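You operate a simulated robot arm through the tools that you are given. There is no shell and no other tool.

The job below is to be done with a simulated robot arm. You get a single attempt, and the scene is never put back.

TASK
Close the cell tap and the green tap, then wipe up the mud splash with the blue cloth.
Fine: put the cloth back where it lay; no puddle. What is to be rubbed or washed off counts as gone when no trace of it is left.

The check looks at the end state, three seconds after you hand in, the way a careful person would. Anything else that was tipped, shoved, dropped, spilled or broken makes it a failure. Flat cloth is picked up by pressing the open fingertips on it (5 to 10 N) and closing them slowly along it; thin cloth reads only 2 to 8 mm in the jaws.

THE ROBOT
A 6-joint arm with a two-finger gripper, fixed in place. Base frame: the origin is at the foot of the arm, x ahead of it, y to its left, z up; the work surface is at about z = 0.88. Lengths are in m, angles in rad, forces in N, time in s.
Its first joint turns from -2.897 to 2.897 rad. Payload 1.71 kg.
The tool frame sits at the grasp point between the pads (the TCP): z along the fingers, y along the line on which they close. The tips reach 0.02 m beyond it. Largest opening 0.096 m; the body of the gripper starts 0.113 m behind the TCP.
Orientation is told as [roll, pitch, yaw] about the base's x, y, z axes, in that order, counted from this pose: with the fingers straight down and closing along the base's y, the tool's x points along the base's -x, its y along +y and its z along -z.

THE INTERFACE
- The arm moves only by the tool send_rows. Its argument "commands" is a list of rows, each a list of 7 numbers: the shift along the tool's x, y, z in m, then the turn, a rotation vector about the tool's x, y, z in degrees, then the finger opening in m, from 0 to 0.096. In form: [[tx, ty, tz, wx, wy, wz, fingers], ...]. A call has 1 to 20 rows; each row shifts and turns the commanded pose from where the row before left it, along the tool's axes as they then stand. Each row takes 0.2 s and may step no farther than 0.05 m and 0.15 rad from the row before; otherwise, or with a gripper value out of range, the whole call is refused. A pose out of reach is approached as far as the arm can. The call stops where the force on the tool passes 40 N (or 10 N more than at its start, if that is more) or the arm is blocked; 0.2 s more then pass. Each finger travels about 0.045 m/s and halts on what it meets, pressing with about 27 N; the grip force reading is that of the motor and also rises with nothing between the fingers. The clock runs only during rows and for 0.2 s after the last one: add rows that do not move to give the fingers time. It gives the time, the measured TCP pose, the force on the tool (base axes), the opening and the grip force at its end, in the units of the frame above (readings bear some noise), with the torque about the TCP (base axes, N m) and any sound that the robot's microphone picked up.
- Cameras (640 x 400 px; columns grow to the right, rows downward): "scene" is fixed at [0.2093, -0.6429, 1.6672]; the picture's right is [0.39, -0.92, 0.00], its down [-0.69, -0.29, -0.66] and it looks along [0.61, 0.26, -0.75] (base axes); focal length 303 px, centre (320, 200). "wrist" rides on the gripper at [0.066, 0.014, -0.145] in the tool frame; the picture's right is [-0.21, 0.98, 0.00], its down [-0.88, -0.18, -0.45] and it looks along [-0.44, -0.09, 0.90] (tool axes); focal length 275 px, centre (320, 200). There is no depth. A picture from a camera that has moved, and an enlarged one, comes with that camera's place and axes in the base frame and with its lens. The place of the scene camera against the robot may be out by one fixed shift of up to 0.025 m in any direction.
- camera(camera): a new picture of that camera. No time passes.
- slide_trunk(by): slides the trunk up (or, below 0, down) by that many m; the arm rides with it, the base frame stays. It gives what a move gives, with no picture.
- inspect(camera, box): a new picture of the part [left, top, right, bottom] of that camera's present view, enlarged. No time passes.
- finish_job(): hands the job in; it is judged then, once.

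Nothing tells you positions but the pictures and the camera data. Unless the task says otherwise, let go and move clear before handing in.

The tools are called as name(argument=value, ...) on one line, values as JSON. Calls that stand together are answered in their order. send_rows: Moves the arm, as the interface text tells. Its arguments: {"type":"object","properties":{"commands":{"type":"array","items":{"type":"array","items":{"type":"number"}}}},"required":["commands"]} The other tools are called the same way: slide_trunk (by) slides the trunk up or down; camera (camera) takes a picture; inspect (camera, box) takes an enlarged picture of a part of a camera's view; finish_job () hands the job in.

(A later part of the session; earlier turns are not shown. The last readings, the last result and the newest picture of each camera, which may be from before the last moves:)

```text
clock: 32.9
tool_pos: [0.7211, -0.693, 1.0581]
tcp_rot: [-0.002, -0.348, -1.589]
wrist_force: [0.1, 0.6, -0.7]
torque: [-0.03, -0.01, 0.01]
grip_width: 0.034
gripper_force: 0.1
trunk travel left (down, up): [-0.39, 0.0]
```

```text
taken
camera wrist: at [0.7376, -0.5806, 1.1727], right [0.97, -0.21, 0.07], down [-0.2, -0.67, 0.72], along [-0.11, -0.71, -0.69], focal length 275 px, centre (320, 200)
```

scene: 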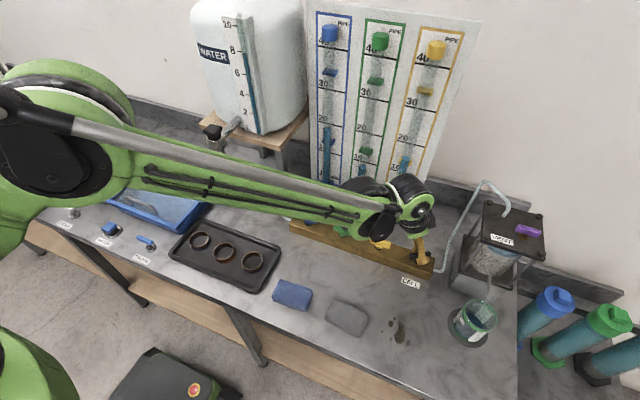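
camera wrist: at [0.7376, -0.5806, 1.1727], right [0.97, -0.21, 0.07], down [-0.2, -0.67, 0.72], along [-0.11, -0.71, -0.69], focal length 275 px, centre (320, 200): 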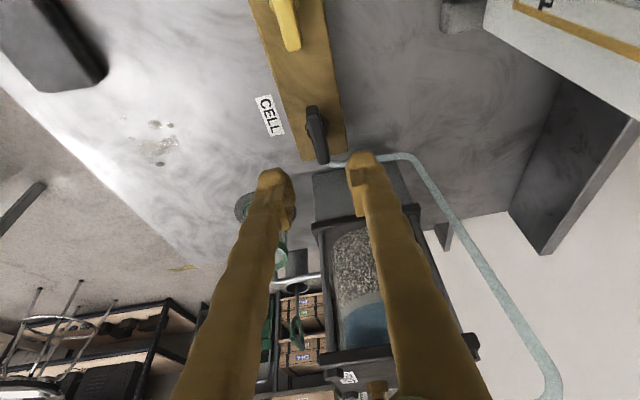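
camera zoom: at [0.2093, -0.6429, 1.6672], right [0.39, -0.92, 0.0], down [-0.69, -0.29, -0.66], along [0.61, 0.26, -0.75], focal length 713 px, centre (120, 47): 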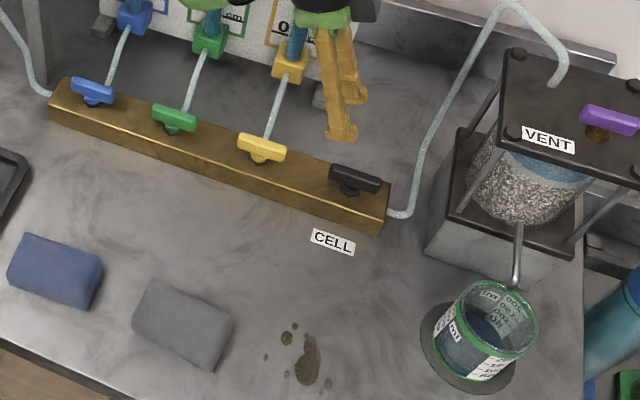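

All four handles now lie along the block with nothing disturbed. Next I'll retreat to above the blue cloth (about (0.50, -0.445)) and straighten the tool.

send_rows(commands=[[0.0333, -0.0316, -0.012, 0, 0, 0, 0.06], [0.0333, -0.0316, -0.012, 0, 0, 0, 0.06], [0.0333, -0.0316, -0.012, 0, 0, 0, 0.06], [0.0333, -0.0316, -0.012, 0, 0, 0, 0.06], [0.0333, -0.0316, -0.012, 0, 0, 0, 0.06], [0.0333, -0.0316, -0.012, 0, 0, 0, 0.06], [0.0333, -0.0316, -0.012, 0, 0, 0, 0.06], [0, 0, 0, 0, 7, 0, 0.06], [0, 0, 0, 0, 7, 0, 0.06], [0, 0, 0, 0, 6, 0, 0.06], [0, 0, 0, 0, 0, 0, 0.06]])

send_rows(commands=[[0, 0, 0, 0, 0, -8, 0.06], [0, 0, 0, 0, 0, -8, 0.06], [0, 0, 0, 0, 0, -8, 0.06], [0, 0, 0, 0, 0, -8, 0.06], [0, 0, 0, 0, 0, -8, 0.06], [0, 0, 0, 0, 0, -8, 0.06], [0, 0, 0, 0, 0, -8, 0.06], [0, 0, 0, 0, 0, -8, 0.06], [0, 0, 0, 0, 0, -8, 0.06], [0, 0, 0, 0, 0, -8, 0.06], [0, 0, 0, 0, 0, -8, 0.06], [0, 0, 0, 0, 0, -3, 0.06], [0, 0, 0, 0, 0, 0, 0.06]])

camera(camera="wrist")

camera(camera="scene")

```text
clock: 35.2
tool_pos: [0.5044, -0.4406, 1.0587]
tcp_rot: [-0.004, 0.004, -1.589]
wrist_force: [1.5, -1.0, 0.5]
torque: [-0.01, -0.01, 0.0]
grip_width: 0.0602
gripper_force: 0.1
trunk travel left (down, up): [-0.39, 0.0]
```

```text
clock: 38.0
tool_pos: [0.5035, -0.4408, 1.0573]
tcp_rot: [0.002, 0.0, 0.002]
wrist_force: [0.1, -0.3, -0.3]
torque: [-0.01, 0.0, 0.01]
grip_width: 0.0601
gripper_force: 0.0
trunk travel left (down, up): [-0.39, 0.0]
```

```text
taken
camera wrist: at [0.4387, -0.4263, 1.2047], right [0.2, 0.98, 0.0], down [0.88, -0.18, 0.44], along [0.43, -0.09, -0.9], focal length 275 px, centre (320, 200)
```

wrist: 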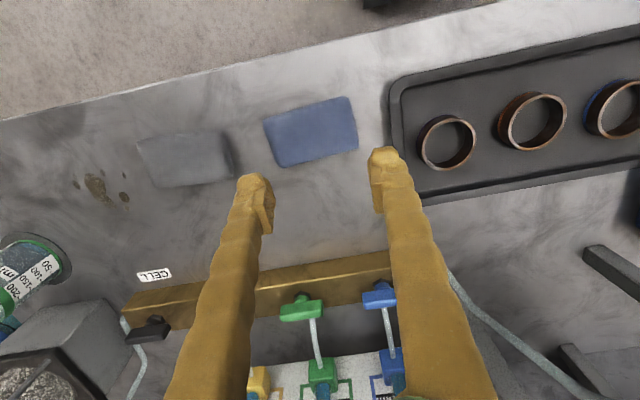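

```text
taken
```

scene: 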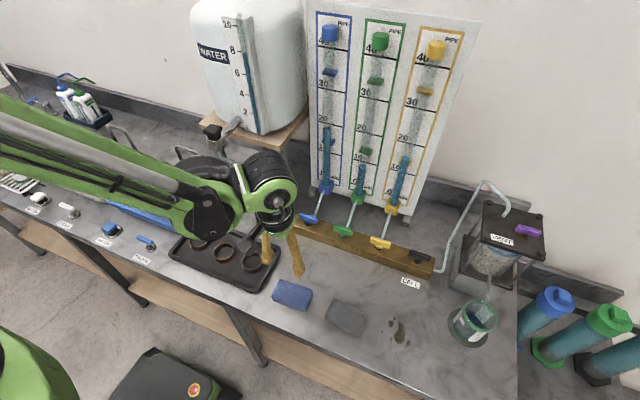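

The blue cloth is centred at about (0.505, -0.450), roughly 9 × 6 cm, long side nearly along y. I'll enlarge it to judge its thickness and record its outline for putting it back.

inspect(camera="wrist", box=[230, 80, 390, 180])

inspect(camera="scene", box=[250, 260, 450, 380])

inspect(camera="wrist", box=[50, 110, 250, 230])

```text
4.00 times, centred on (310, 130) of wrist
camera zoom: at [0.4387, -0.4263, 1.2047], right [0.2, 0.98, 0.0], down [0.88, -0.18, 0.44], along [0.43, -0.09, -0.9], focal length 1101 px, centre (360, 480)
```

zoom: 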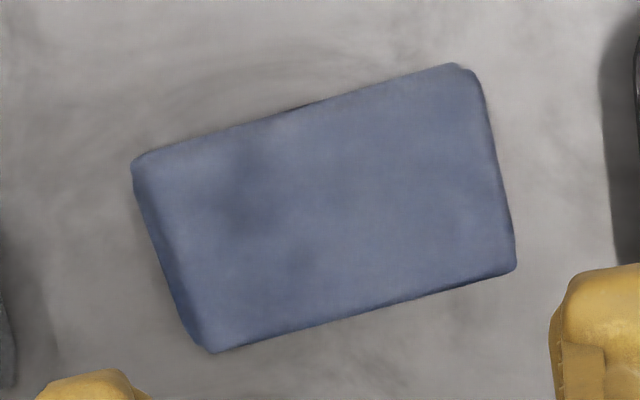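

```text
3.20 times, centred on (350, 320) of scene
camera zoom: at [0.2093, -0.6429, 1.6672], right [0.39, -0.92, 0.0], down [-0.69, -0.29, -0.66], along [0.61, 0.26, -0.75], focal length 969 px, centre (224, -184)
```

zoom: 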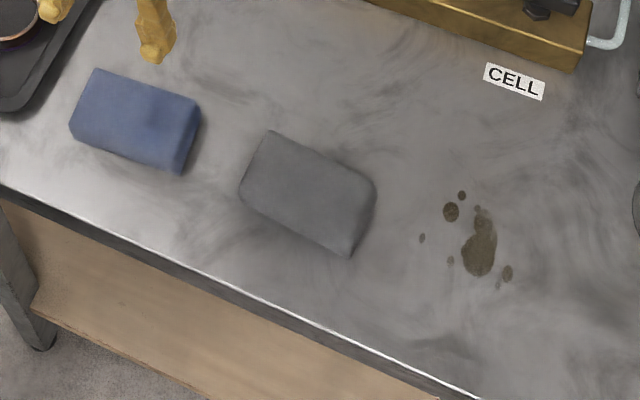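

```text
3.20 times, centred on (150, 170) of wrist
camera zoom: at [0.4387, -0.4263, 1.2047], right [0.2, 0.98, 0.0], down [0.88, -0.18, 0.44], along [0.43, -0.09, -0.9], focal length 881 px, centre (864, 296)
```

zoom: 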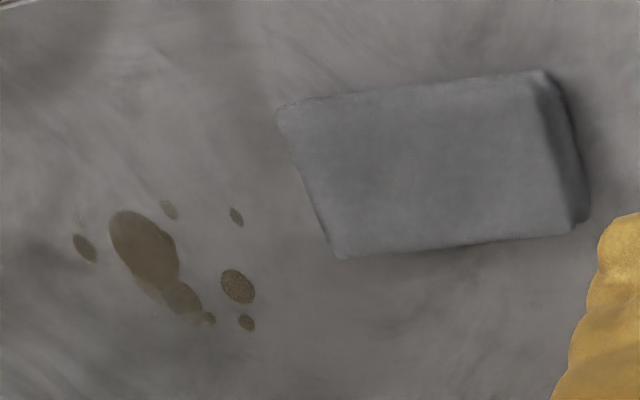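

The cloth is a small folded pad, about 1 cm thick. I'll line up the fingers with its long side, open about 5 cm, and come down close above it.

send_rows(commands=[[-0.0015, -0.009, 0.04, 0, 0, -4.5, 0.05], [0, 0, 0.04, 0, 0, 0, 0.05], [0, 0, 0.04, 0, 0, 0, 0.05], [0, 0, 0, 0, 0, 0, 0.05]])

camera(camera="wrist")

inspect(camera="scene", box=[220, 220, 380, 330])

```text
clock: 39.0
tool_pos: [0.5022, -0.4482, 0.938]
tcp_rot: [0.001, 0.002, 0.078]
wrist_force: [-0.1, -0.1, -0.2]
torque: [0.01, 0.04, -0.01]
grip_width: 0.0502
gripper_force: 0.0
trunk travel left (down, up): [-0.39, 0.0]
```

```text
taken
camera wrist: at [0.4359, -0.4397, 1.0842], right [0.13, 0.99, 0.0], down [0.89, -0.12, 0.44], along [0.44, -0.06, -0.9], focal length 275 px, centre (320, 200)
```

wrist: 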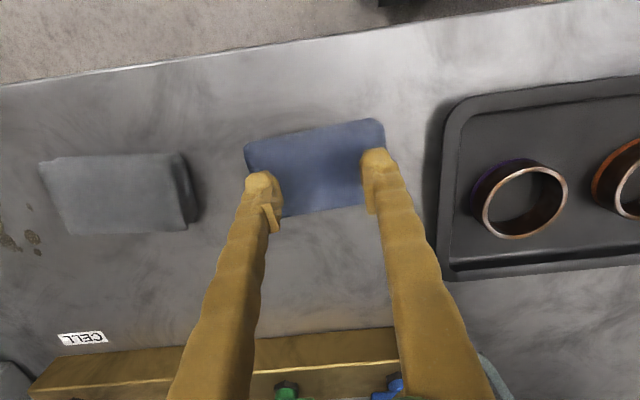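

```text
3.64 times, centred on (300, 275) of scene
camera zoom: at [0.2093, -0.6429, 1.6672], right [0.39, -0.92, 0.0], down [-0.69, -0.29, -0.66], along [0.61, 0.26, -0.75], focal length 1102 px, centre (393, -73)
```

zoom: 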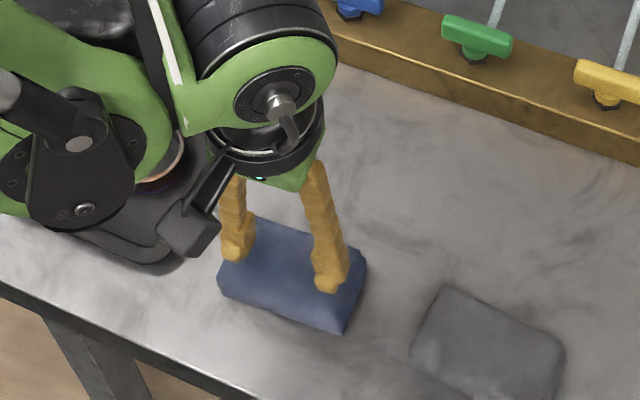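

The tips are centred over the cloth. Now I'll come down in small steps until I feel 5–10 N.

send_rows(commands=[[0, -0.002, 0.015, 0, 0, 0, 0.05], [0, 0, 0.008, 0, 0, 0, 0.05], [0, 0, 0, 0, 0, 0, 0.05]])

```text
clock: 39.5
tool_pos: [0.486, -0.449, 0.9326]
tcp_rot: [0.002, -0.012, 0.077]
wrist_force: [-0.4, -0.5, 0.3]
torque: [-0.05, -0.06, 0.03]
grip_width: 0.0498
gripper_force: 0.1
trunk travel left (down, up): [-0.39, 0.0]
stopped in row 2: the force on the tool passed its limit at 60 N (the readings are from after the stop); the commanded pose is now the measured one
```

The tool met 60 N sooner than expected and was pushed back in x. I need to see what was touched.

camera(camera="scene")

camera(camera="wrist")

inspect(camera="scene", box=[160, 180, 380, 330])

```text
taken
```

scene: 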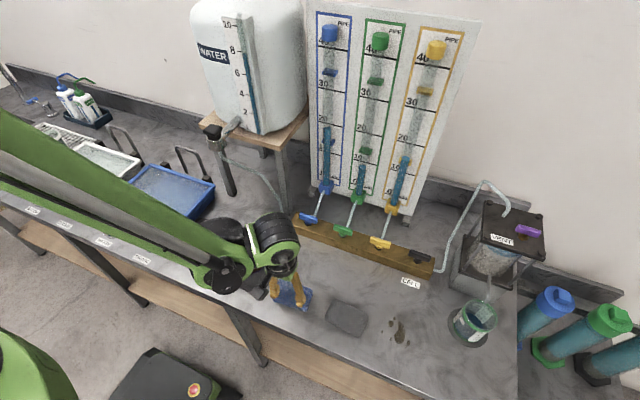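

```text
taken
camera wrist: at [0.4174, -0.4404, 1.0785], right [0.13, 0.99, 0.0], down [0.88, -0.12, 0.46], along [0.45, -0.06, -0.89], focal length 275 px, centre (320, 200)
```

wrist: 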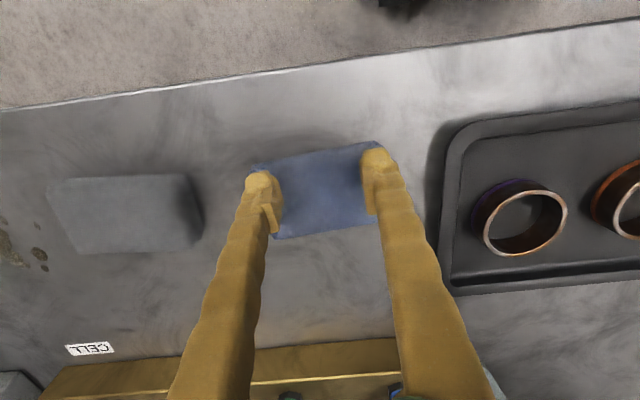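

```text
2.67 times, centred on (270, 255) of scene
camera zoom: at [0.2093, -0.6429, 1.6672], right [0.39, -0.92, 0.0], down [-0.69, -0.29, -0.66], along [0.61, 0.26, -0.75], focal length 808 px, centre (453, 53)
```

zoom: 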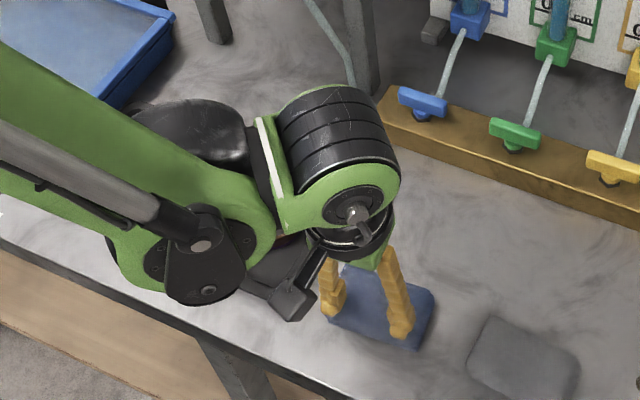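

No object appears disturbed, and the cloth is where it was. I'm not touching anything now. I'll back up slightly and re-approach in very small steps to find what limits it.

send_rows(commands=[[0, 0, -0.01, 0, 0, 0, 0.05], [0, 0, -0.01, 0, 0, 0, 0.05], [0, 0, 0, 0, 0, 0, 0.05]])

inspect(camera="scene", box=[0, 50, 380, 330])

```text
clock: 40.3
tool_pos: [0.4898, -0.4502, 0.9507]
tcp_rot: [0.001, -0.011, 0.079]
wrist_force: [-0.6, 0.6, -0.2]
torque: [-0.01, 0.03, -0.01]
grip_width: 0.0501
gripper_force: 0.2
trunk travel left (down, up): [-0.39, 0.0]
```

```text
1.43 times, centred on (190, 190) of scene
camera zoom: at [0.2093, -0.6429, 1.6672], right [0.39, -0.92, 0.0], down [-0.69, -0.29, -0.66], along [0.61, 0.26, -0.75], focal length 433 px, centre (506, 214)
```

zoom: 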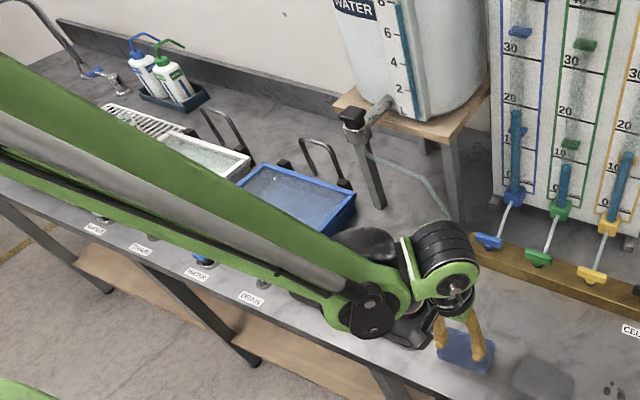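

send_rows(commands=[[-0.012, 0, 0, 0, 0.6, 0, 0.05], [0, 0, 0, 0, 0, 0, 0.05]])

send_rows(commands=[[0, 0, 0.006, 0, 0, 0, 0.05], [0, 0, 0, 0, 0, 0, 0.05]])

send_rows(commands=[[0, 0, 0.005, 0, 0, 0, 0.05], [0, 0, 0, 0, 0, 0, 0.05]])

```text
clock: 40.9
tool_pos: [0.5029, -0.4504, 0.951]
tcp_rot: [0.002, -0.002, 0.079]
wrist_force: [0.9, -0.1, 0.0]
torque: [-0.01, 0.0, -0.02]
grip_width: 0.0502
gripper_force: 0.1
trunk travel left (down, up): [-0.39, 0.0]
```

```text
clock: 41.5
tool_pos: [0.5023, -0.4508, 0.9453]
tcp_rot: [0.001, -0.002, 0.079]
wrist_force: [-0.2, 0.1, 0.6]
torque: [-0.04, -0.01, 0.02]
grip_width: 0.0499
gripper_force: 0.0
trunk travel left (down, up): [-0.39, 0.0]
```

```text
clock: 42.1
tool_pos: [0.5004, -0.4509, 0.9408]
tcp_rot: [0.002, -0.001, 0.078]
wrist_force: [0.0, 0.4, -0.3]
torque: [-0.01, 0.02, -0.03]
grip_width: 0.0499
gripper_force: 0.0
trunk travel left (down, up): [-0.39, 0.0]
```

The x position slips as the tool lowers with the trunk fully up, and with no contact force, so it looks like a joint limit of this posture. I'll raise the tool and bring the trunk back to its starting height.

send_rows(commands=[[0, 0, -0.04, 0, 0, 0, 0.05], [0, 0, -0.04, 0, 0, 0, 0.05], [0, 0, -0.04, 0, 0, 0, 0.05], [0, 0, 0, 0, 0, 0, 0.05]])

slide_trunk(by=-0.09)

send_rows(commands=[[0, 0, 0.015, 0, 0, 0, 0.05], [0, 0, 0.015, 0, 0, 0, 0.05], [0, 0, 0, 0, 0, 0, 0.05]])

camera(camera="scene")

```text
clock: 43.1
tool_pos: [0.5016, -0.4499, 1.0593]
tcp_rot: [0.0, -0.003, 0.078]
wrist_force: [-0.8, -0.2, 0.9]
torque: [-0.01, 0.01, -0.02]
grip_width: 0.0503
gripper_force: 0.1
trunk travel left (down, up): [-0.39, 0.0]
```

```text
clock: 44.4
tool_pos: [0.5025, -0.4488, 0.9695]
tcp_rot: [0.001, -0.001, 0.076]
wrist_force: [0.6, -0.2, -0.2]
torque: [0.07, -0.02, 0.01]
grip_width: 0.0499
gripper_force: 0.0
trunk travel left (down, up): [-0.3, 0.09]
```

```text
clock: 45.1
tool_pos: [0.503, -0.4497, 0.9388]
tcp_rot: [0.001, -0.001, 0.077]
wrist_force: [-0.4, -0.1, 1.5]
torque: [0.0, -0.01, 0.02]
grip_width: 0.0502
gripper_force: 0.1
trunk travel left (down, up): [-0.3, 0.09]
```

```text
taken
```

scene: 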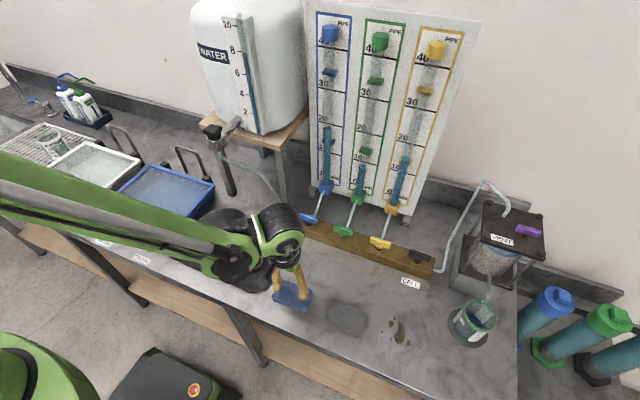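

The pose now tracks accurately. Descending in small steps.

send_rows(commands=[[0, 0, 0.006, 0, 0, 0, 0.05], [0, 0, 0.006, 0, 0, 0, 0.05], [0, 0, 0, 0, 0, 0, 0.05]])

send_rows(commands=[[0, 0, 0.004, 0, 0, 0, 0.05], [0, 0, 0.004, 0, 0, 0, 0.05], [0, 0, 0, 0, 0, 0, 0.05]])

```text
clock: 46.0
tool_pos: [0.5016, -0.4499, 0.9289]
tcp_rot: [0.002, 0.0, 0.079]
wrist_force: [0.3, -0.5, 0.7]
torque: [-0.01, -0.03, 0.03]
grip_width: 0.05
gripper_force: 0.1
trunk travel left (down, up): [-0.3, 0.09]
```

```text
clock: 46.5
tool_pos: [0.4872, -0.4494, 0.9308]
tcp_rot: [-0.002, -0.019, 0.076]
wrist_force: [-0.9, 0.3, 0.1]
torque: [-0.03, -0.08, 0.01]
grip_width: 0.0498
gripper_force: 0.0
trunk travel left (down, up): [-0.3, 0.09]
stopped in row 2: the force on the tool passed its limit at 54 N (the readings are from after the stop); the commanded pose is now the measured one
```

It stopped again at the same tip height (~0.905), so this is a real contact. I'll look closely from both cameras.

inspect(camera="scene", box=[190, 210, 350, 320])

inspect(camera="wrist", box=[220, 110, 420, 260])

camera(camera="wrist")

```text
3.64 times, centred on (270, 265) of scene
camera zoom: at [0.2093, -0.6429, 1.6672], right [0.39, -0.92, 0.0], down [-0.69, -0.29, -0.66], along [0.61, 0.26, -0.75], focal length 1102 px, centre (502, -36)
```

zoom: 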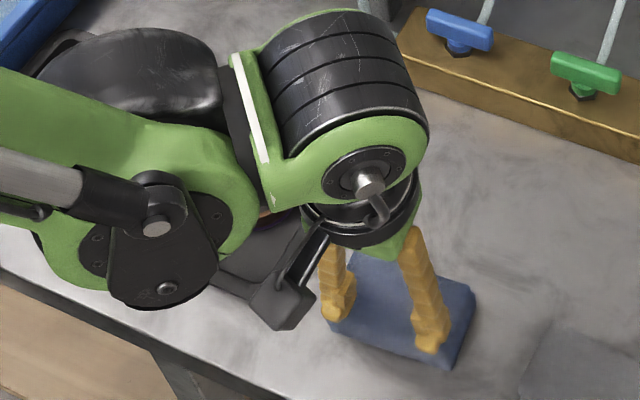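

```text
2.67 times, centred on (320, 185) of wrist
camera zoom: at [0.4176, -0.4399, 1.0761], right [0.13, 0.99, 0.0], down [0.88, -0.12, 0.46], along [0.46, -0.06, -0.89], focal length 734 px, centre (320, 240)
```

zoom: 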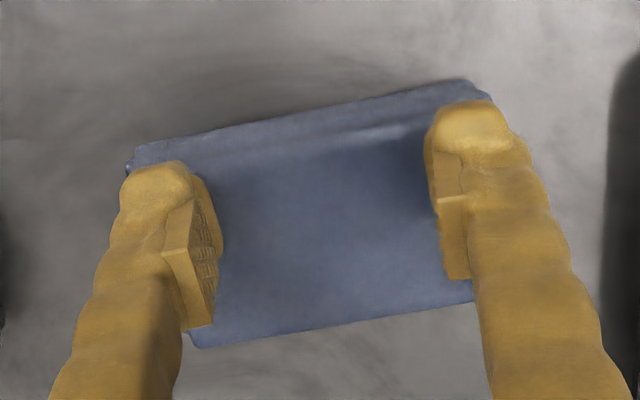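

```text
taken
camera wrist: at [0.4176, -0.4399, 1.0761], right [0.13, 0.99, 0.0], down [0.88, -0.12, 0.46], along [0.46, -0.06, -0.89], focal length 275 px, centre (320, 200)
```

wrist: 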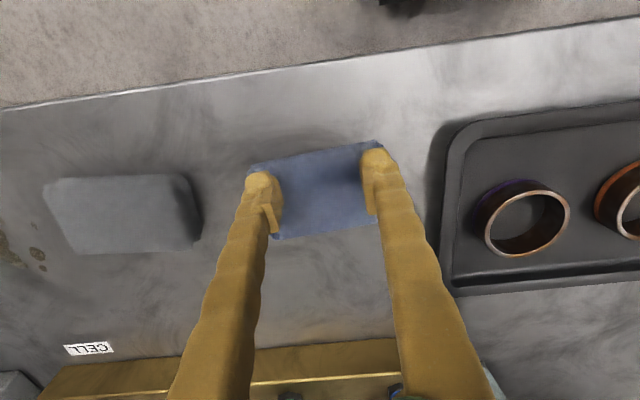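

The cloth shows slight dents, so the pad is about 2 cm thick and the tips pressed it too fast. I'll lift, re-centre, and look at it before pressing more gently.

send_rows(commands=[[0, 0, -0.02, 0, 0, 0, 0.05], [-0.015, 0, -0.02, 0, 1, 0, 0.05], [0, 0, -0.02, 0, 0, 0, 0.05], [0, 0, 0, 0, 0, 0, 0.05]])

inspect(camera="wrist", box=[220, 70, 420, 220])

inspect(camera="scene", box=[250, 260, 350, 330])

```text
clock: 47.5
tool_pos: [0.5037, -0.4473, 0.99]
tcp_rot: [0.0, 0.0, 0.078]
wrist_force: [-0.3, 0.2, -0.3]
torque: [-0.06, 0.0, 0.02]
grip_width: 0.0499
gripper_force: 0.1
trunk travel left (down, up): [-0.3, 0.09]
```

```text
2.67 times, centred on (320, 145) of wrist
camera zoom: at [0.4381, -0.4376, 1.1365], right [0.13, 0.99, 0.0], down [0.89, -0.11, 0.44], along [0.44, -0.06, -0.9], focal length 734 px, centre (320, 347)
```

zoom: 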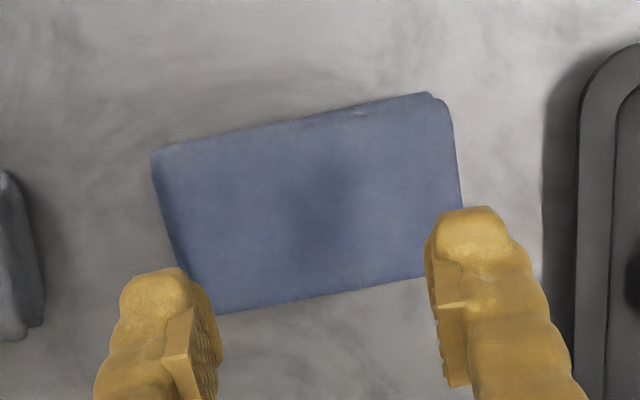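

```text
5.71 times, centred on (300, 295) of scene
camera zoom: at [0.2093, -0.6429, 1.6672], right [0.39, -0.92, 0.0], down [-0.69, -0.29, -0.66], along [0.61, 0.26, -0.75], focal length 1731 px, centre (434, -343)
```

zoom: 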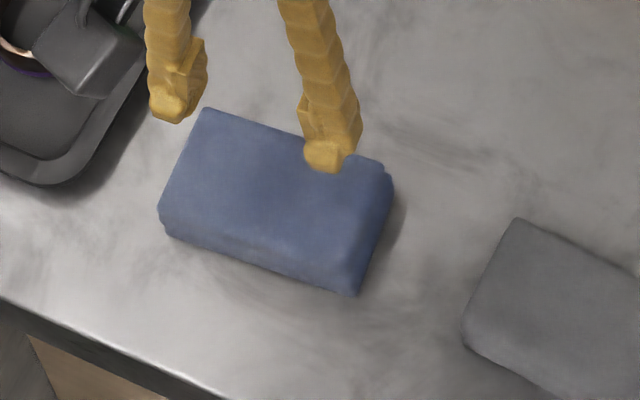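

The pad recovered its shape and did not move; it is about 2 cm thick, 9 × 6 cm. I'll hold it like an eraser across its 6 cm side, so I turn the wrist 90° and open to 8 cm.

send_rows(commands=[[0, -0.0015, 0, 0, 0, 8, 0.082], [0, 0, 0, 0, 0, 8, 0.082], [0, 0, 0, 0, 0, 8, 0.082], [0, 0, 0, 0, 0, 8, 0.082], [0, 0, 0, 0, 0, 8, 0.082], [0, 0, 0, 0, 0, 8, 0.082], [0, 0, 0, 0, 0, 8, 0.082], [0, 0, 0, 0, 0, 8, 0.082], [0, 0, 0, 0, 0, 8, 0.082], [0, 0, 0, 0, 0, 8, 0.082], [0, 0, 0, 0, 0, 8, 0.082], [0, 0, 0, 0, 0, 2, 0.082], [0, 0, 0.02, 0, 0, 0, 0.082], [0, 0, 0, 0, 0, 0, 0.082]])

camera(camera="wrist")

inspect(camera="scene", box=[220, 230, 360, 330])

```text
clock: 50.5
tool_pos: [0.5042, -0.449, 0.9691]
tcp_rot: [-0.001, -0.002, -1.492]
wrist_force: [0.9, 0.5, -1.5]
torque: [0.04, 0.02, -0.02]
grip_width: 0.0819
gripper_force: 0.0
trunk travel left (down, up): [-0.3, 0.09]
```

```text
taken
camera wrist: at [0.5128, -0.383, 1.1161], right [0.99, -0.13, 0.0], down [-0.12, -0.89, 0.45], along [-0.06, -0.44, -0.9], focal length 275 px, centre (320, 200)
```

wrist: 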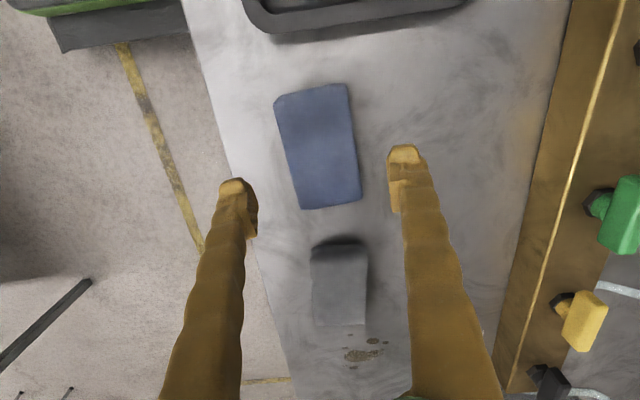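

```text
4.00 times, centred on (290, 280) of scene
camera zoom: at [0.2093, -0.6429, 1.6672], right [0.39, -0.92, 0.0], down [-0.69, -0.29, -0.66], along [0.61, 0.26, -0.75], focal length 1212 px, centre (440, -120)
```

zoom: 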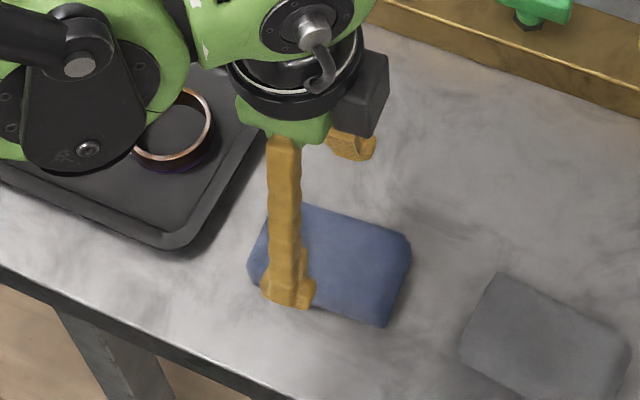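

The fingers straddle the pad with room on both sides. I'll lower until the tips are about 8 mm above the bench, then close slowly.

send_rows(commands=[[0, 0, 0.02, 0, 0, 0, 0.082], [0, 0, 0.02, 0, 0, 0, 0.082], [0, 0, 0.01, 0, 0, 0, 0.082], [0, 0, 0.005, 0, 0, 0, 0.082], [0, 0, 0.005, 0, 0, 0, 0.082], [0, 0, 0, 0, 0, 0, 0.082]])

camera(camera="wrist")

inspect(camera="scene", box=[220, 230, 360, 330])

```text
clock: 51.9
tool_pos: [0.5037, -0.4496, 0.9091]
tcp_rot: [0.0, -0.001, -1.492]
wrist_force: [0.4, 0.6, -0.1]
torque: [0.01, 0.02, -0.02]
grip_width: 0.0815
gripper_force: 0.0
trunk travel left (down, up): [-0.3, 0.09]
```

```text
taken
camera wrist: at [0.5125, -0.3824, 1.0552], right [0.99, -0.13, 0.0], down [-0.12, -0.89, 0.45], along [-0.06, -0.44, -0.9], focal length 275 px, centre (320, 200)
```

wrist: 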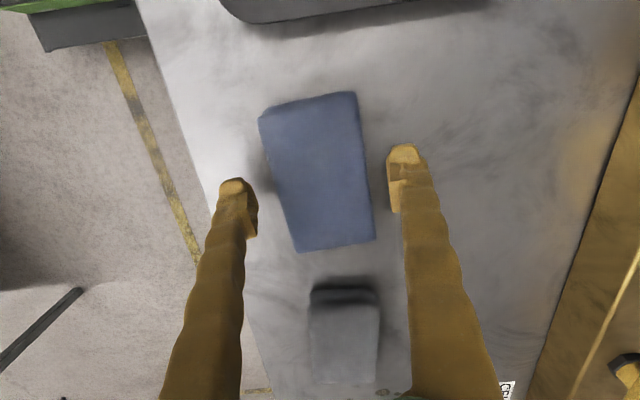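

```text
4.00 times, centred on (290, 280) of scene
camera zoom: at [0.2093, -0.6429, 1.6672], right [0.39, -0.92, 0.0], down [-0.69, -0.29, -0.66], along [0.61, 0.26, -0.75], focal length 1212 px, centre (440, -120)
```

zoom: 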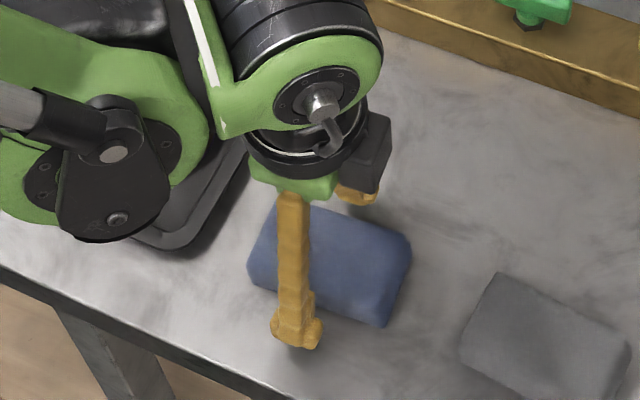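

The pad sits about 3 mm to the +x side of centre. I'll shift and then close slowly.

send_rows(commands=[[0, 0.003, 0, 0, 0, 0, 0.082], [0, 0, 0, 0, 0, 0, 0.074], [0, 0, 0, 0, 0, 0, 0.068], [0, 0, 0, 0, 0, 0, 0.064], [0, 0, 0, 0, 0, 0, 0.06], [0, 0, 0, 0, 0, 0, 0.056], [0, 0, 0, 0, 0, 0, 0.052], [0, 0, 0, 0, 0, 0, 0.048], [0, 0, 0, 0, 0, 0, 0.048]])

inspect(camera="wrist", box=[200, 70, 440, 260])

inspect(camera="scene", box=[220, 230, 360, 330])

```text
clock: 53.9
tool_pos: [0.5064, -0.4489, 0.9105]
tcp_rot: [0.0, -0.002, -1.491]
wrist_force: [0.6, -0.3, 0.6]
torque: [0.0, 0.0, -0.03]
grip_width: 0.0564
gripper_force: 26.6
trunk travel left (down, up): [-0.3, 0.09]
```

```text
2.11 times, centred on (320, 165) of wrist
camera zoom: at [0.5153, -0.3818, 1.0558], right [0.99, -0.13, 0.0], down [-0.12, -0.89, 0.45], along [-0.06, -0.44, -0.9], focal length 580 px, centre (320, 274)
```

zoom: 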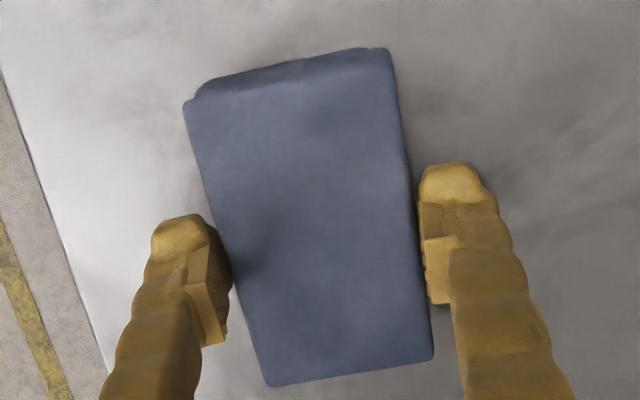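

```text
4.00 times, centred on (290, 280) of scene
camera zoom: at [0.2093, -0.6429, 1.6672], right [0.39, -0.92, 0.0], down [-0.69, -0.29, -0.66], along [0.61, 0.26, -0.75], focal length 1212 px, centre (440, -120)
```

zoom: 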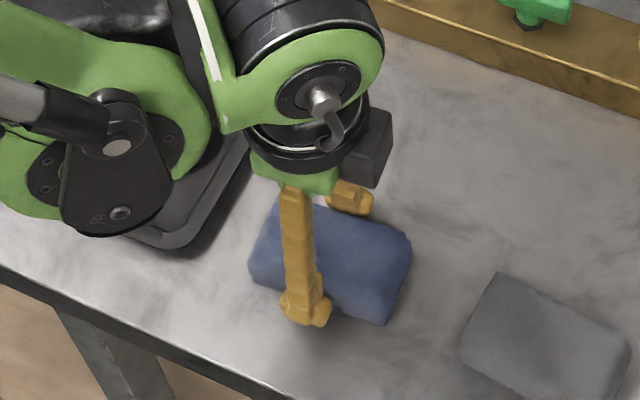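

The pad is firmly held at 56 mm with 27 N. This pose, (0.5064, -0.4489, 0.9105), is where it goes back. Now a gentle lift.

send_rows(commands=[[0, 0, -0.01, 0, 0, 0, 0.045], [0, 0, -0.02, 0, 0, 0, 0.045], [0, 0, -0.02, 0, 0, 0, 0.045], [0, 0, 0, 0, 0, 0, 0.045]])

inspect(camera="wrist", box=[200, 70, 440, 260])

inspect(camera="scene", box=[220, 210, 380, 330])

```text
clock: 54.9
tool_pos: [0.5072, -0.449, 0.9607]
tcp_rot: [-0.002, -0.001, -1.492]
wrist_force: [0.7, -0.5, -0.5]
torque: [0.01, 0.0, 0.0]
grip_width: 0.045
gripper_force: 0.1
trunk travel left (down, up): [-0.3, 0.09]
```

```text
2.11 times, centred on (320, 165) of wrist
camera zoom: at [0.5159, -0.3812, 1.1063], right [0.99, -0.13, 0.0], down [-0.12, -0.89, 0.45], along [-0.06, -0.44, -0.89], focal length 580 px, centre (320, 274)
```

zoom: 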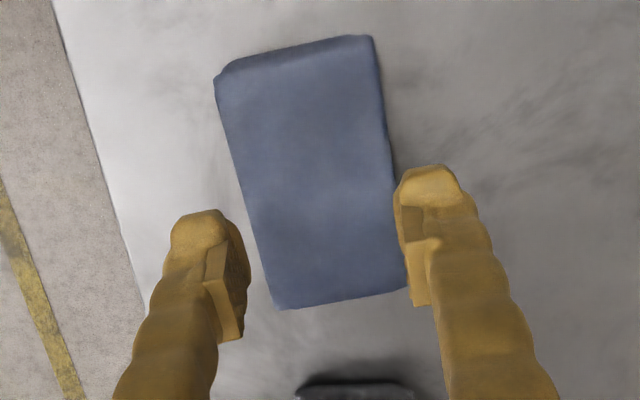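

```text
3.33 times, centred on (300, 270) of scene
camera zoom: at [0.2093, -0.6429, 1.6672], right [0.39, -0.92, 0.0], down [-0.69, -0.29, -0.66], along [0.61, 0.26, -0.75], focal length 1010 px, centre (387, -33)
```

zoom: 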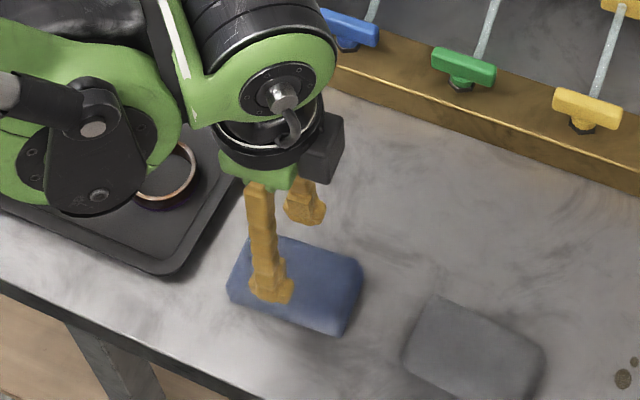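

The side grip slipped off as I lifted; the pad stayed in place, essentially unmoved. I'll use the suggested way: press the open tips lightly on top and close slowly, approaching in very small steps.

send_rows(commands=[[0, 0, 0.015, 0, 0, 0, 0.045], [0, 0, 0.01, 0, 0, 0, 0.045], [0, 0, 0.004, 0, 0, 0, 0.045], [0, 0, 0, 0, 0, 0, 0.045]])

send_rows(commands=[[0, 0, 0.0015, 0, 0, 0, 0.045], [0, 0, 0, 0, 0, 0, 0.045]])

send_rows(commands=[[0, 0, 0.0015, 0, 0, 0, 0.045], [0, 0, 0, 0, 0, 0, 0.045]])

send_rows(commands=[[0, 0, 0.001, 0, 0, 0, 0.045], [0, 0, 0, 0, 0, 0, 0.045]])

```text
clock: 55.9
tool_pos: [0.5063, -0.449, 0.9307]
tcp_rot: [0.001, -0.002, -1.492]
wrist_force: [0.4, 0.5, -0.4]
torque: [0.01, 0.02, -0.02]
grip_width: 0.045
gripper_force: 0.0
trunk travel left (down, up): [-0.3, 0.09]
```

```text
clock: 56.5
tool_pos: [0.5071, -0.4498, 0.9294]
tcp_rot: [-0.001, -0.002, -1.492]
wrist_force: [-0.7, 0.0, -0.2]
torque: [-0.01, 0.0, 0.01]
grip_width: 0.0451
gripper_force: 0.2
trunk travel left (down, up): [-0.3, 0.09]
```

```text
clock: 57.1
tool_pos: [0.5076, -0.4496, 0.9282]
tcp_rot: [-0.002, -0.002, -1.493]
wrist_force: [1.0, -0.3, 0.3]
torque: [0.0, -0.01, 0.02]
grip_width: 0.0451
gripper_force: 0.1
trunk travel left (down, up): [-0.3, 0.09]
```

```text
clock: 57.7
tool_pos: [0.5075, -0.4505, 0.9275]
tcp_rot: [0.002, -0.002, -1.491]
wrist_force: [0.0, -0.8, -0.2]
torque: [0.02, 0.01, 0.04]
grip_width: 0.0452
gripper_force: 0.0
trunk travel left (down, up): [-0.3, 0.09]
```

send_rows(commands=[[0, 0, 0.001, 0, 0, 0, 0.045], [0, 0, 0, 0, 0, 0, 0.045]])

send_rows(commands=[[0, 0, 0.001, 0, 0, 0, 0.045], [0, 0, 0, 0, 0, 0, 0.045]])

send_rows(commands=[[0, 0, 0.001, 0, 0, 0, 0.045], [0, 0, 0, 0, 0, 0, 0.045]])

```text
clock: 58.3
tool_pos: [0.5076, -0.4503, 0.9261]
tcp_rot: [-0.001, -0.002, -1.492]
wrist_force: [0.9, -0.7, -0.1]
torque: [-0.03, -0.04, 0.0]
grip_width: 0.045
gripper_force: 0.1
trunk travel left (down, up): [-0.3, 0.09]
```

```text
clock: 58.9
tool_pos: [0.5065, -0.4502, 0.9258]
tcp_rot: [0.001, 0.0, -1.492]
wrist_force: [-1.3, -0.4, 4.2]
torque: [-0.01, 0.03, -0.02]
grip_width: 0.0451
gripper_force: 0.0
trunk travel left (down, up): [-0.3, 0.09]
```

```text
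clock: 59.5
tool_pos: [0.5062, -0.4497, 0.9248]
tcp_rot: [0.0, -0.001, -1.493]
wrist_force: [4.2, -5.2, 23.0]
torque: [-0.1, -0.14, 0.0]
grip_width: 0.045
gripper_force: 0.1
trunk travel left (down, up): [-0.3, 0.09]
```

Contact is found: the top is at about z = 0.906, with force rising ~20 N per mm. I'll ease off to about 8 N and close slowly.

send_rows(commands=[[0, 0, -0.0008, 0, 0, 0, 0.045], [0, 0, 0, 0, 0, 0, 0.045]])

```text
clock: 60.1
tool_pos: [0.5072, -0.45, 0.9248]
tcp_rot: [-0.001, 0.0, -1.492]
wrist_force: [3.3, -6.4, 15.5]
torque: [-0.08, -0.12, 0.02]
grip_width: 0.045
gripper_force: 0.1
trunk travel left (down, up): [-0.3, 0.09]
```

send_rows(commands=[[0, 0, -0.0006, 0, 0, 0, 0.045], [0, 0, 0, 0, 0, 0, 0.045]])

```text
clock: 60.7
tool_pos: [0.5074, -0.4494, 0.9252]
tcp_rot: [0.002, -0.001, -1.492]
wrist_force: [-0.9, 0.2, 3.3]
torque: [0.02, -0.03, 0.01]
grip_width: 0.0452
gripper_force: 0.1
trunk travel left (down, up): [-0.3, 0.09]
```

send_rows(commands=[[0, 0, 0.0003, 0, 0, 0, 0.045], [0, 0, 0, 0, 0, 0, 0.045]])

send_rows(commands=[[0, 0, 0, 0, 0, 0, 0.042], [0, 0, 0, 0, 0, 0, 0.039], [0, 0, 0, 0, 0, 0, 0.036], [0, 0, 0, 0, 0, 0, 0.033], [0, 0, 0, 0, 0, 0, 0.03], [0, 0, 0, 0, 0, 0, 0.027]])

inspect(camera="wrist", box=[200, 70, 440, 260])

inspect(camera="scene", box=[220, 230, 360, 330])

```text
clock: 61.3
tool_pos: [0.5069, -0.4488, 0.9255]
tcp_rot: [0.001, -0.003, -1.492]
wrist_force: [-0.3, -0.1, 1.6]
torque: [-0.01, 0.0, 0.01]
grip_width: 0.0449
gripper_force: 0.0
trunk travel left (down, up): [-0.3, 0.09]
```

```text
clock: 62.7
tool_pos: [0.5055, -0.4499, 0.9254]
tcp_rot: [0.0, -0.002, -1.494]
wrist_force: [-0.6, 0.4, 8.6]
torque: [0.06, -0.02, 0.0]
grip_width: 0.0238
gripper_force: 0.0
trunk travel left (down, up): [-0.3, 0.09]
```

```text
2.11 times, centred on (320, 165) of wrist
camera zoom: at [0.5151, -0.3817, 1.072], right [0.99, -0.13, 0.0], down [-0.12, -0.89, 0.45], along [-0.06, -0.44, -0.89], focal length 580 px, centre (320, 274)
```

zoom: 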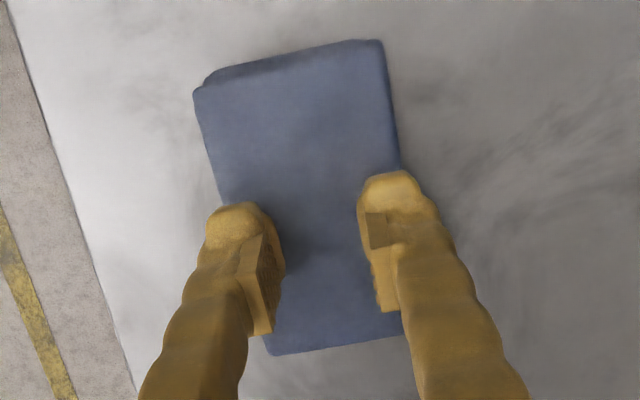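

```text
4.00 times, centred on (290, 280) of scene
camera zoom: at [0.2093, -0.6429, 1.6672], right [0.39, -0.92, 0.0], down [-0.69, -0.29, -0.66], along [0.61, 0.26, -0.75], focal length 1212 px, centre (440, -120)
```

zoom: 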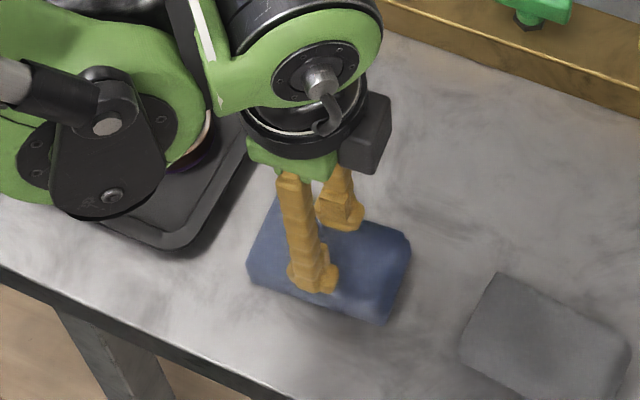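

Force is 8.6 N, right in the advised range. Continuing to close slowly.

send_rows(commands=[[0, 0, 0, 0, 0, 0, 0.021], [0, 0, 0, 0, 0, 0, 0.018], [0, 0, 0, 0, 0, 0, 0.015], [0, 0, 0, 0, 0, 0, 0.012], [0, 0, 0, 0, 0, 0, 0.009], [0, 0, 0, 0, 0, 0, 0.006], [0, 0, 0, 0, 0, 0, 0.003], [0, 0, 0, 0, 0, 0, 0.0], [0, 0, 0, 0, 0, 0, 0.0]])

inspect(camera="wrist", box=[200, 70, 440, 260])

```text
clock: 64.7
tool_pos: [0.5078, -0.4482, 0.9256]
tcp_rot: [-0.001, -0.002, -1.491]
wrist_force: [0.2, 1.8, 2.3]
torque: [0.03, 0.02, 0.04]
grip_width: 0.0058
gripper_force: 27.7
trunk travel left (down, up): [-0.3, 0.09]
```

```text
2.11 times, centred on (320, 165) of wrist
camera zoom: at [0.5153, -0.3818, 1.0718], right [0.99, -0.13, 0.0], down [-0.12, -0.89, 0.45], along [-0.06, -0.44, -0.9], focal length 580 px, centre (320, 274)
```

zoom: 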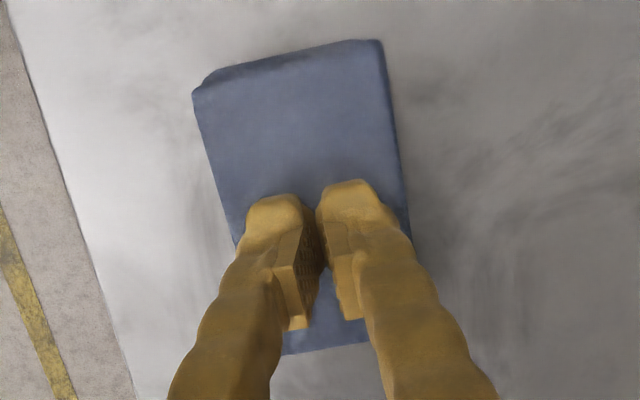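

5.8 mm in the jaws with 27.7 N: the cloth is pinched. The return pose is TCP ≈ (0.5065, -0.4495, 0.9255), yaw -1.492. Lifting to check.

send_rows(commands=[[0, 0, -0.01, 0, 0, 0, 0], [0, 0, -0.015, 0, 0, 0, 0], [0, 0, -0.02, 0, 0, 0, 0], [0, 0, 0, 0, 0, 0, 0]])

inspect(camera="wrist", box=[200, 70, 440, 260])

inspect(camera="scene", box=[220, 210, 380, 330])

```text
clock: 65.7
tool_pos: [0.5075, -0.4488, 0.9707]
tcp_rot: [0.0, -0.002, -1.492]
wrist_force: [-1.2, 0.2, 0.8]
torque: [0.0, 0.0, 0.0]
grip_width: 0.0
gripper_force: 27.0
trunk travel left (down, up): [-0.3, 0.09]
```

```text
2.11 times, centred on (320, 165) of wrist
camera zoom: at [0.5154, -0.3819, 1.1171], right [0.99, -0.13, 0.0], down [-0.12, -0.89, 0.45], along [-0.06, -0.44, -0.9], focal length 580 px, centre (320, 274)
```

zoom: 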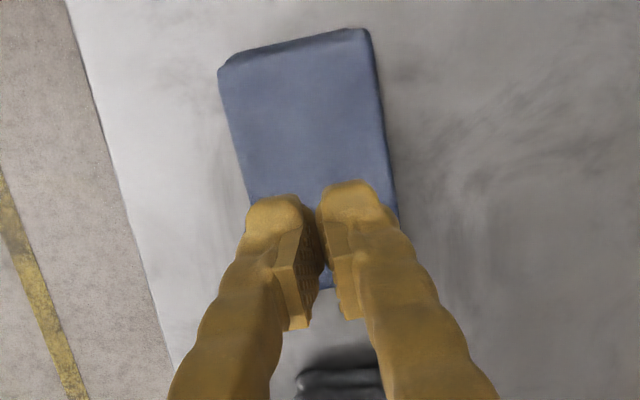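

```text
3.33 times, centred on (300, 270) of scene
camera zoom: at [0.2093, -0.6429, 1.6672], right [0.39, -0.92, 0.0], down [-0.69, -0.29, -0.66], along [0.61, 0.26, -0.75], focal length 1010 px, centre (387, -33)
```

zoom: 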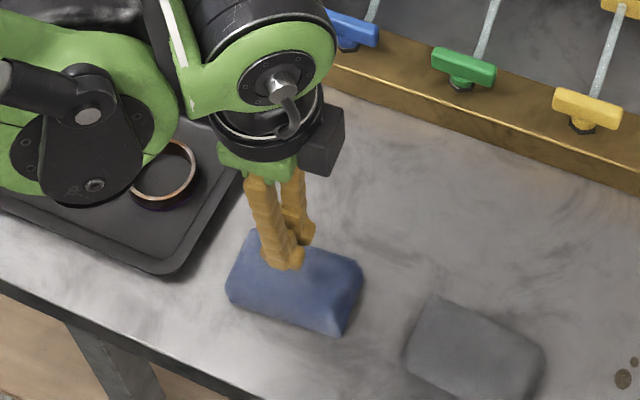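

The pinch slid off the firm top. In the earlier side grip the tips were barely below the pad's rounded mid-height, so they slipped; I'll grip the sides again with the tips nearly at the bench.

send_rows(commands=[[0, 0, 0, 0, 0, 0, 0.03], [0, 0, 0, 0, 0, 0, 0.05], [0, 0, 0, 0, 0, 0, 0.07], [0, 0, 0, 0, 0, 0, 0.082], [0, 0, 0, 0, 0, 0, 0.082], [0, 0, 0, 0, 0, 0, 0.082]])

inspect(camera="wrist", box=[200, 70, 440, 260])

inspect(camera="scene", box=[250, 260, 350, 330])

```text
clock: 67.1
tool_pos: [0.5073, -0.4496, 0.9703]
tcp_rot: [-0.001, -0.001, -1.491]
wrist_force: [-0.1, 0.0, -0.6]
torque: [0.02, 0.01, 0.02]
grip_width: 0.082
gripper_force: 0.0
trunk travel left (down, up): [-0.3, 0.09]
```

```text
2.11 times, centred on (320, 165) of wrist
camera zoom: at [0.5155, -0.3821, 1.1169], right [0.99, -0.13, 0.0], down [-0.12, -0.89, 0.45], along [-0.06, -0.44, -0.9], focal length 580 px, centre (320, 274)
```

zoom: 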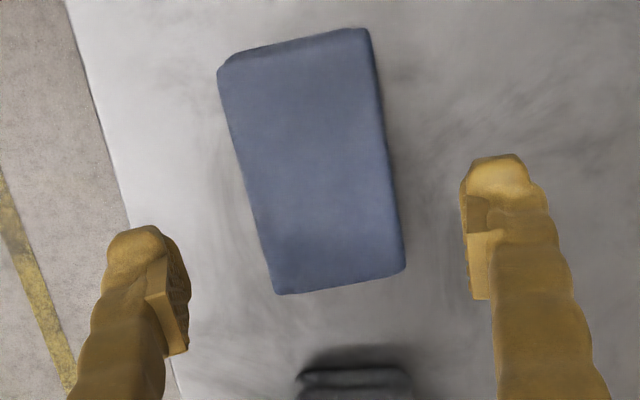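

```text
5.71 times, centred on (300, 295) of scene
camera zoom: at [0.2093, -0.6429, 1.6672], right [0.39, -0.92, 0.0], down [-0.69, -0.29, -0.66], along [0.61, 0.26, -0.75], focal length 1731 px, centre (434, -343)
```

zoom: 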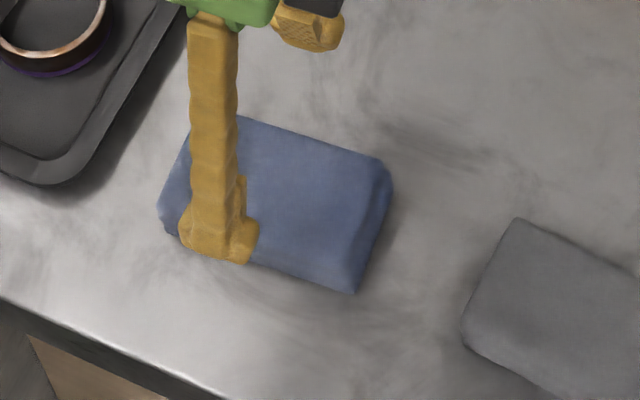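

The pad hasn't moved. Descending beside it, lower this time.

send_rows(commands=[[0, 0, 0.02, 0, 0, 0, 0.082], [0, 0, 0.02, 0, 0, 0, 0.082], [0, 0, 0.015, 0, 0, 0, 0.082], [0, 0, 0.008, 0, 0, 0, 0.082], [0, 0, 0.002, 0, 0, 0, 0.082], [0, 0, 0, 0, 0, 0, 0.082]])

send_rows(commands=[[0, 0, 0.0015, 0, 0, 0, 0.082], [0, 0, 0, 0, 0, 0, 0.082]])

send_rows(commands=[[0, 0, 0.001, 0, 0, 0, 0.082], [0, 0, 0, 0, 0, 0, 0.082]])

```text
clock: 68.5
tool_pos: [0.5072, -0.4499, 0.9044]
tcp_rot: [0.001, -0.002, -1.493]
wrist_force: [0.6, -0.4, -0.1]
torque: [0.02, 0.0, -0.01]
grip_width: 0.0822
gripper_force: 0.2
trunk travel left (down, up): [-0.3, 0.09]
```

```text
clock: 69.1
tool_pos: [0.5057, -0.4498, 0.9037]
tcp_rot: [0.001, 0.0, -1.491]
wrist_force: [0.4, 0.2, -0.4]
torque: [-0.03, 0.0, -0.03]
grip_width: 0.082
gripper_force: 0.0
trunk travel left (down, up): [-0.3, 0.09]
```

```text
clock: 69.7
tool_pos: [0.506, -0.4488, 0.9019]
tcp_rot: [0.0, -0.003, -1.491]
wrist_force: [0.1, -0.9, 0.1]
torque: [0.01, -0.03, -0.01]
grip_width: 0.0821
gripper_force: 0.2
trunk travel left (down, up): [-0.3, 0.09]
```

The tips are about 2 mm above the bench with no contact. Closing slowly on the sides.

send_rows(commands=[[0, 0, 0, 0, 0, 0, 0.076], [0, 0, 0, 0, 0, 0, 0.07], [0, 0, 0, 0, 0, 0, 0.065], [0, 0, 0, 0, 0, 0, 0.06], [0, 0, 0, 0, 0, 0, 0.055], [0, 0, 0, 0, 0, 0, 0.05], [0, 0, 0, 0, 0, 0, 0.045], [0, 0, 0, 0, 0, 0, 0.04], [0, 0, 0, 0, 0, 0, 0.035], [0, 0, 0, 0, 0, 0, 0.03], [0, 0, 0, 0, 0, 0, 0.03]])

inspect(camera="wrist", box=[200, 70, 440, 260])

inspect(camera="scene", box=[220, 230, 360, 330])

```text
clock: 72.1
tool_pos: [0.5062, -0.4493, 0.9027]
tcp_rot: [-0.001, -0.002, -1.492]
wrist_force: [-0.8, -0.5, 2.1]
torque: [0.01, 0.03, 0.01]
grip_width: 0.0575
gripper_force: 27.0
trunk travel left (down, up): [-0.3, 0.09]
```

```text
2.11 times, centred on (320, 165) of wrist
camera zoom: at [0.5155, -0.3821, 1.0486], right [0.99, -0.13, 0.0], down [-0.12, -0.89, 0.45], along [-0.06, -0.44, -0.9], focal length 580 px, centre (320, 274)
```

zoom: 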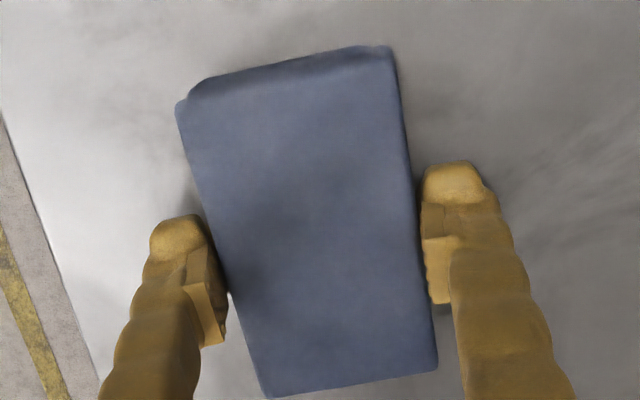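

```text
4.00 times, centred on (290, 280) of scene
camera zoom: at [0.2093, -0.6429, 1.6672], right [0.39, -0.92, 0.0], down [-0.69, -0.29, -0.66], along [0.61, 0.26, -0.75], focal length 1212 px, centre (440, -120)
```

zoom: 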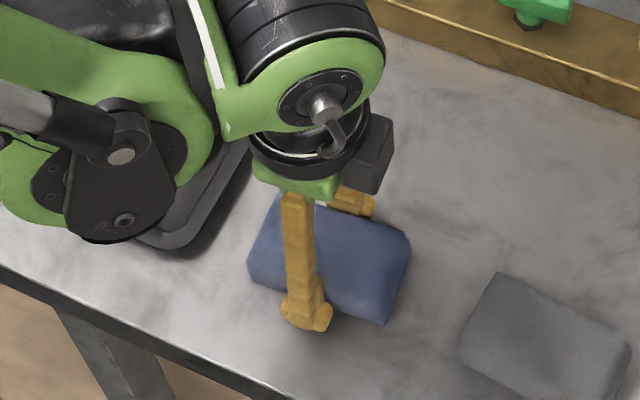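

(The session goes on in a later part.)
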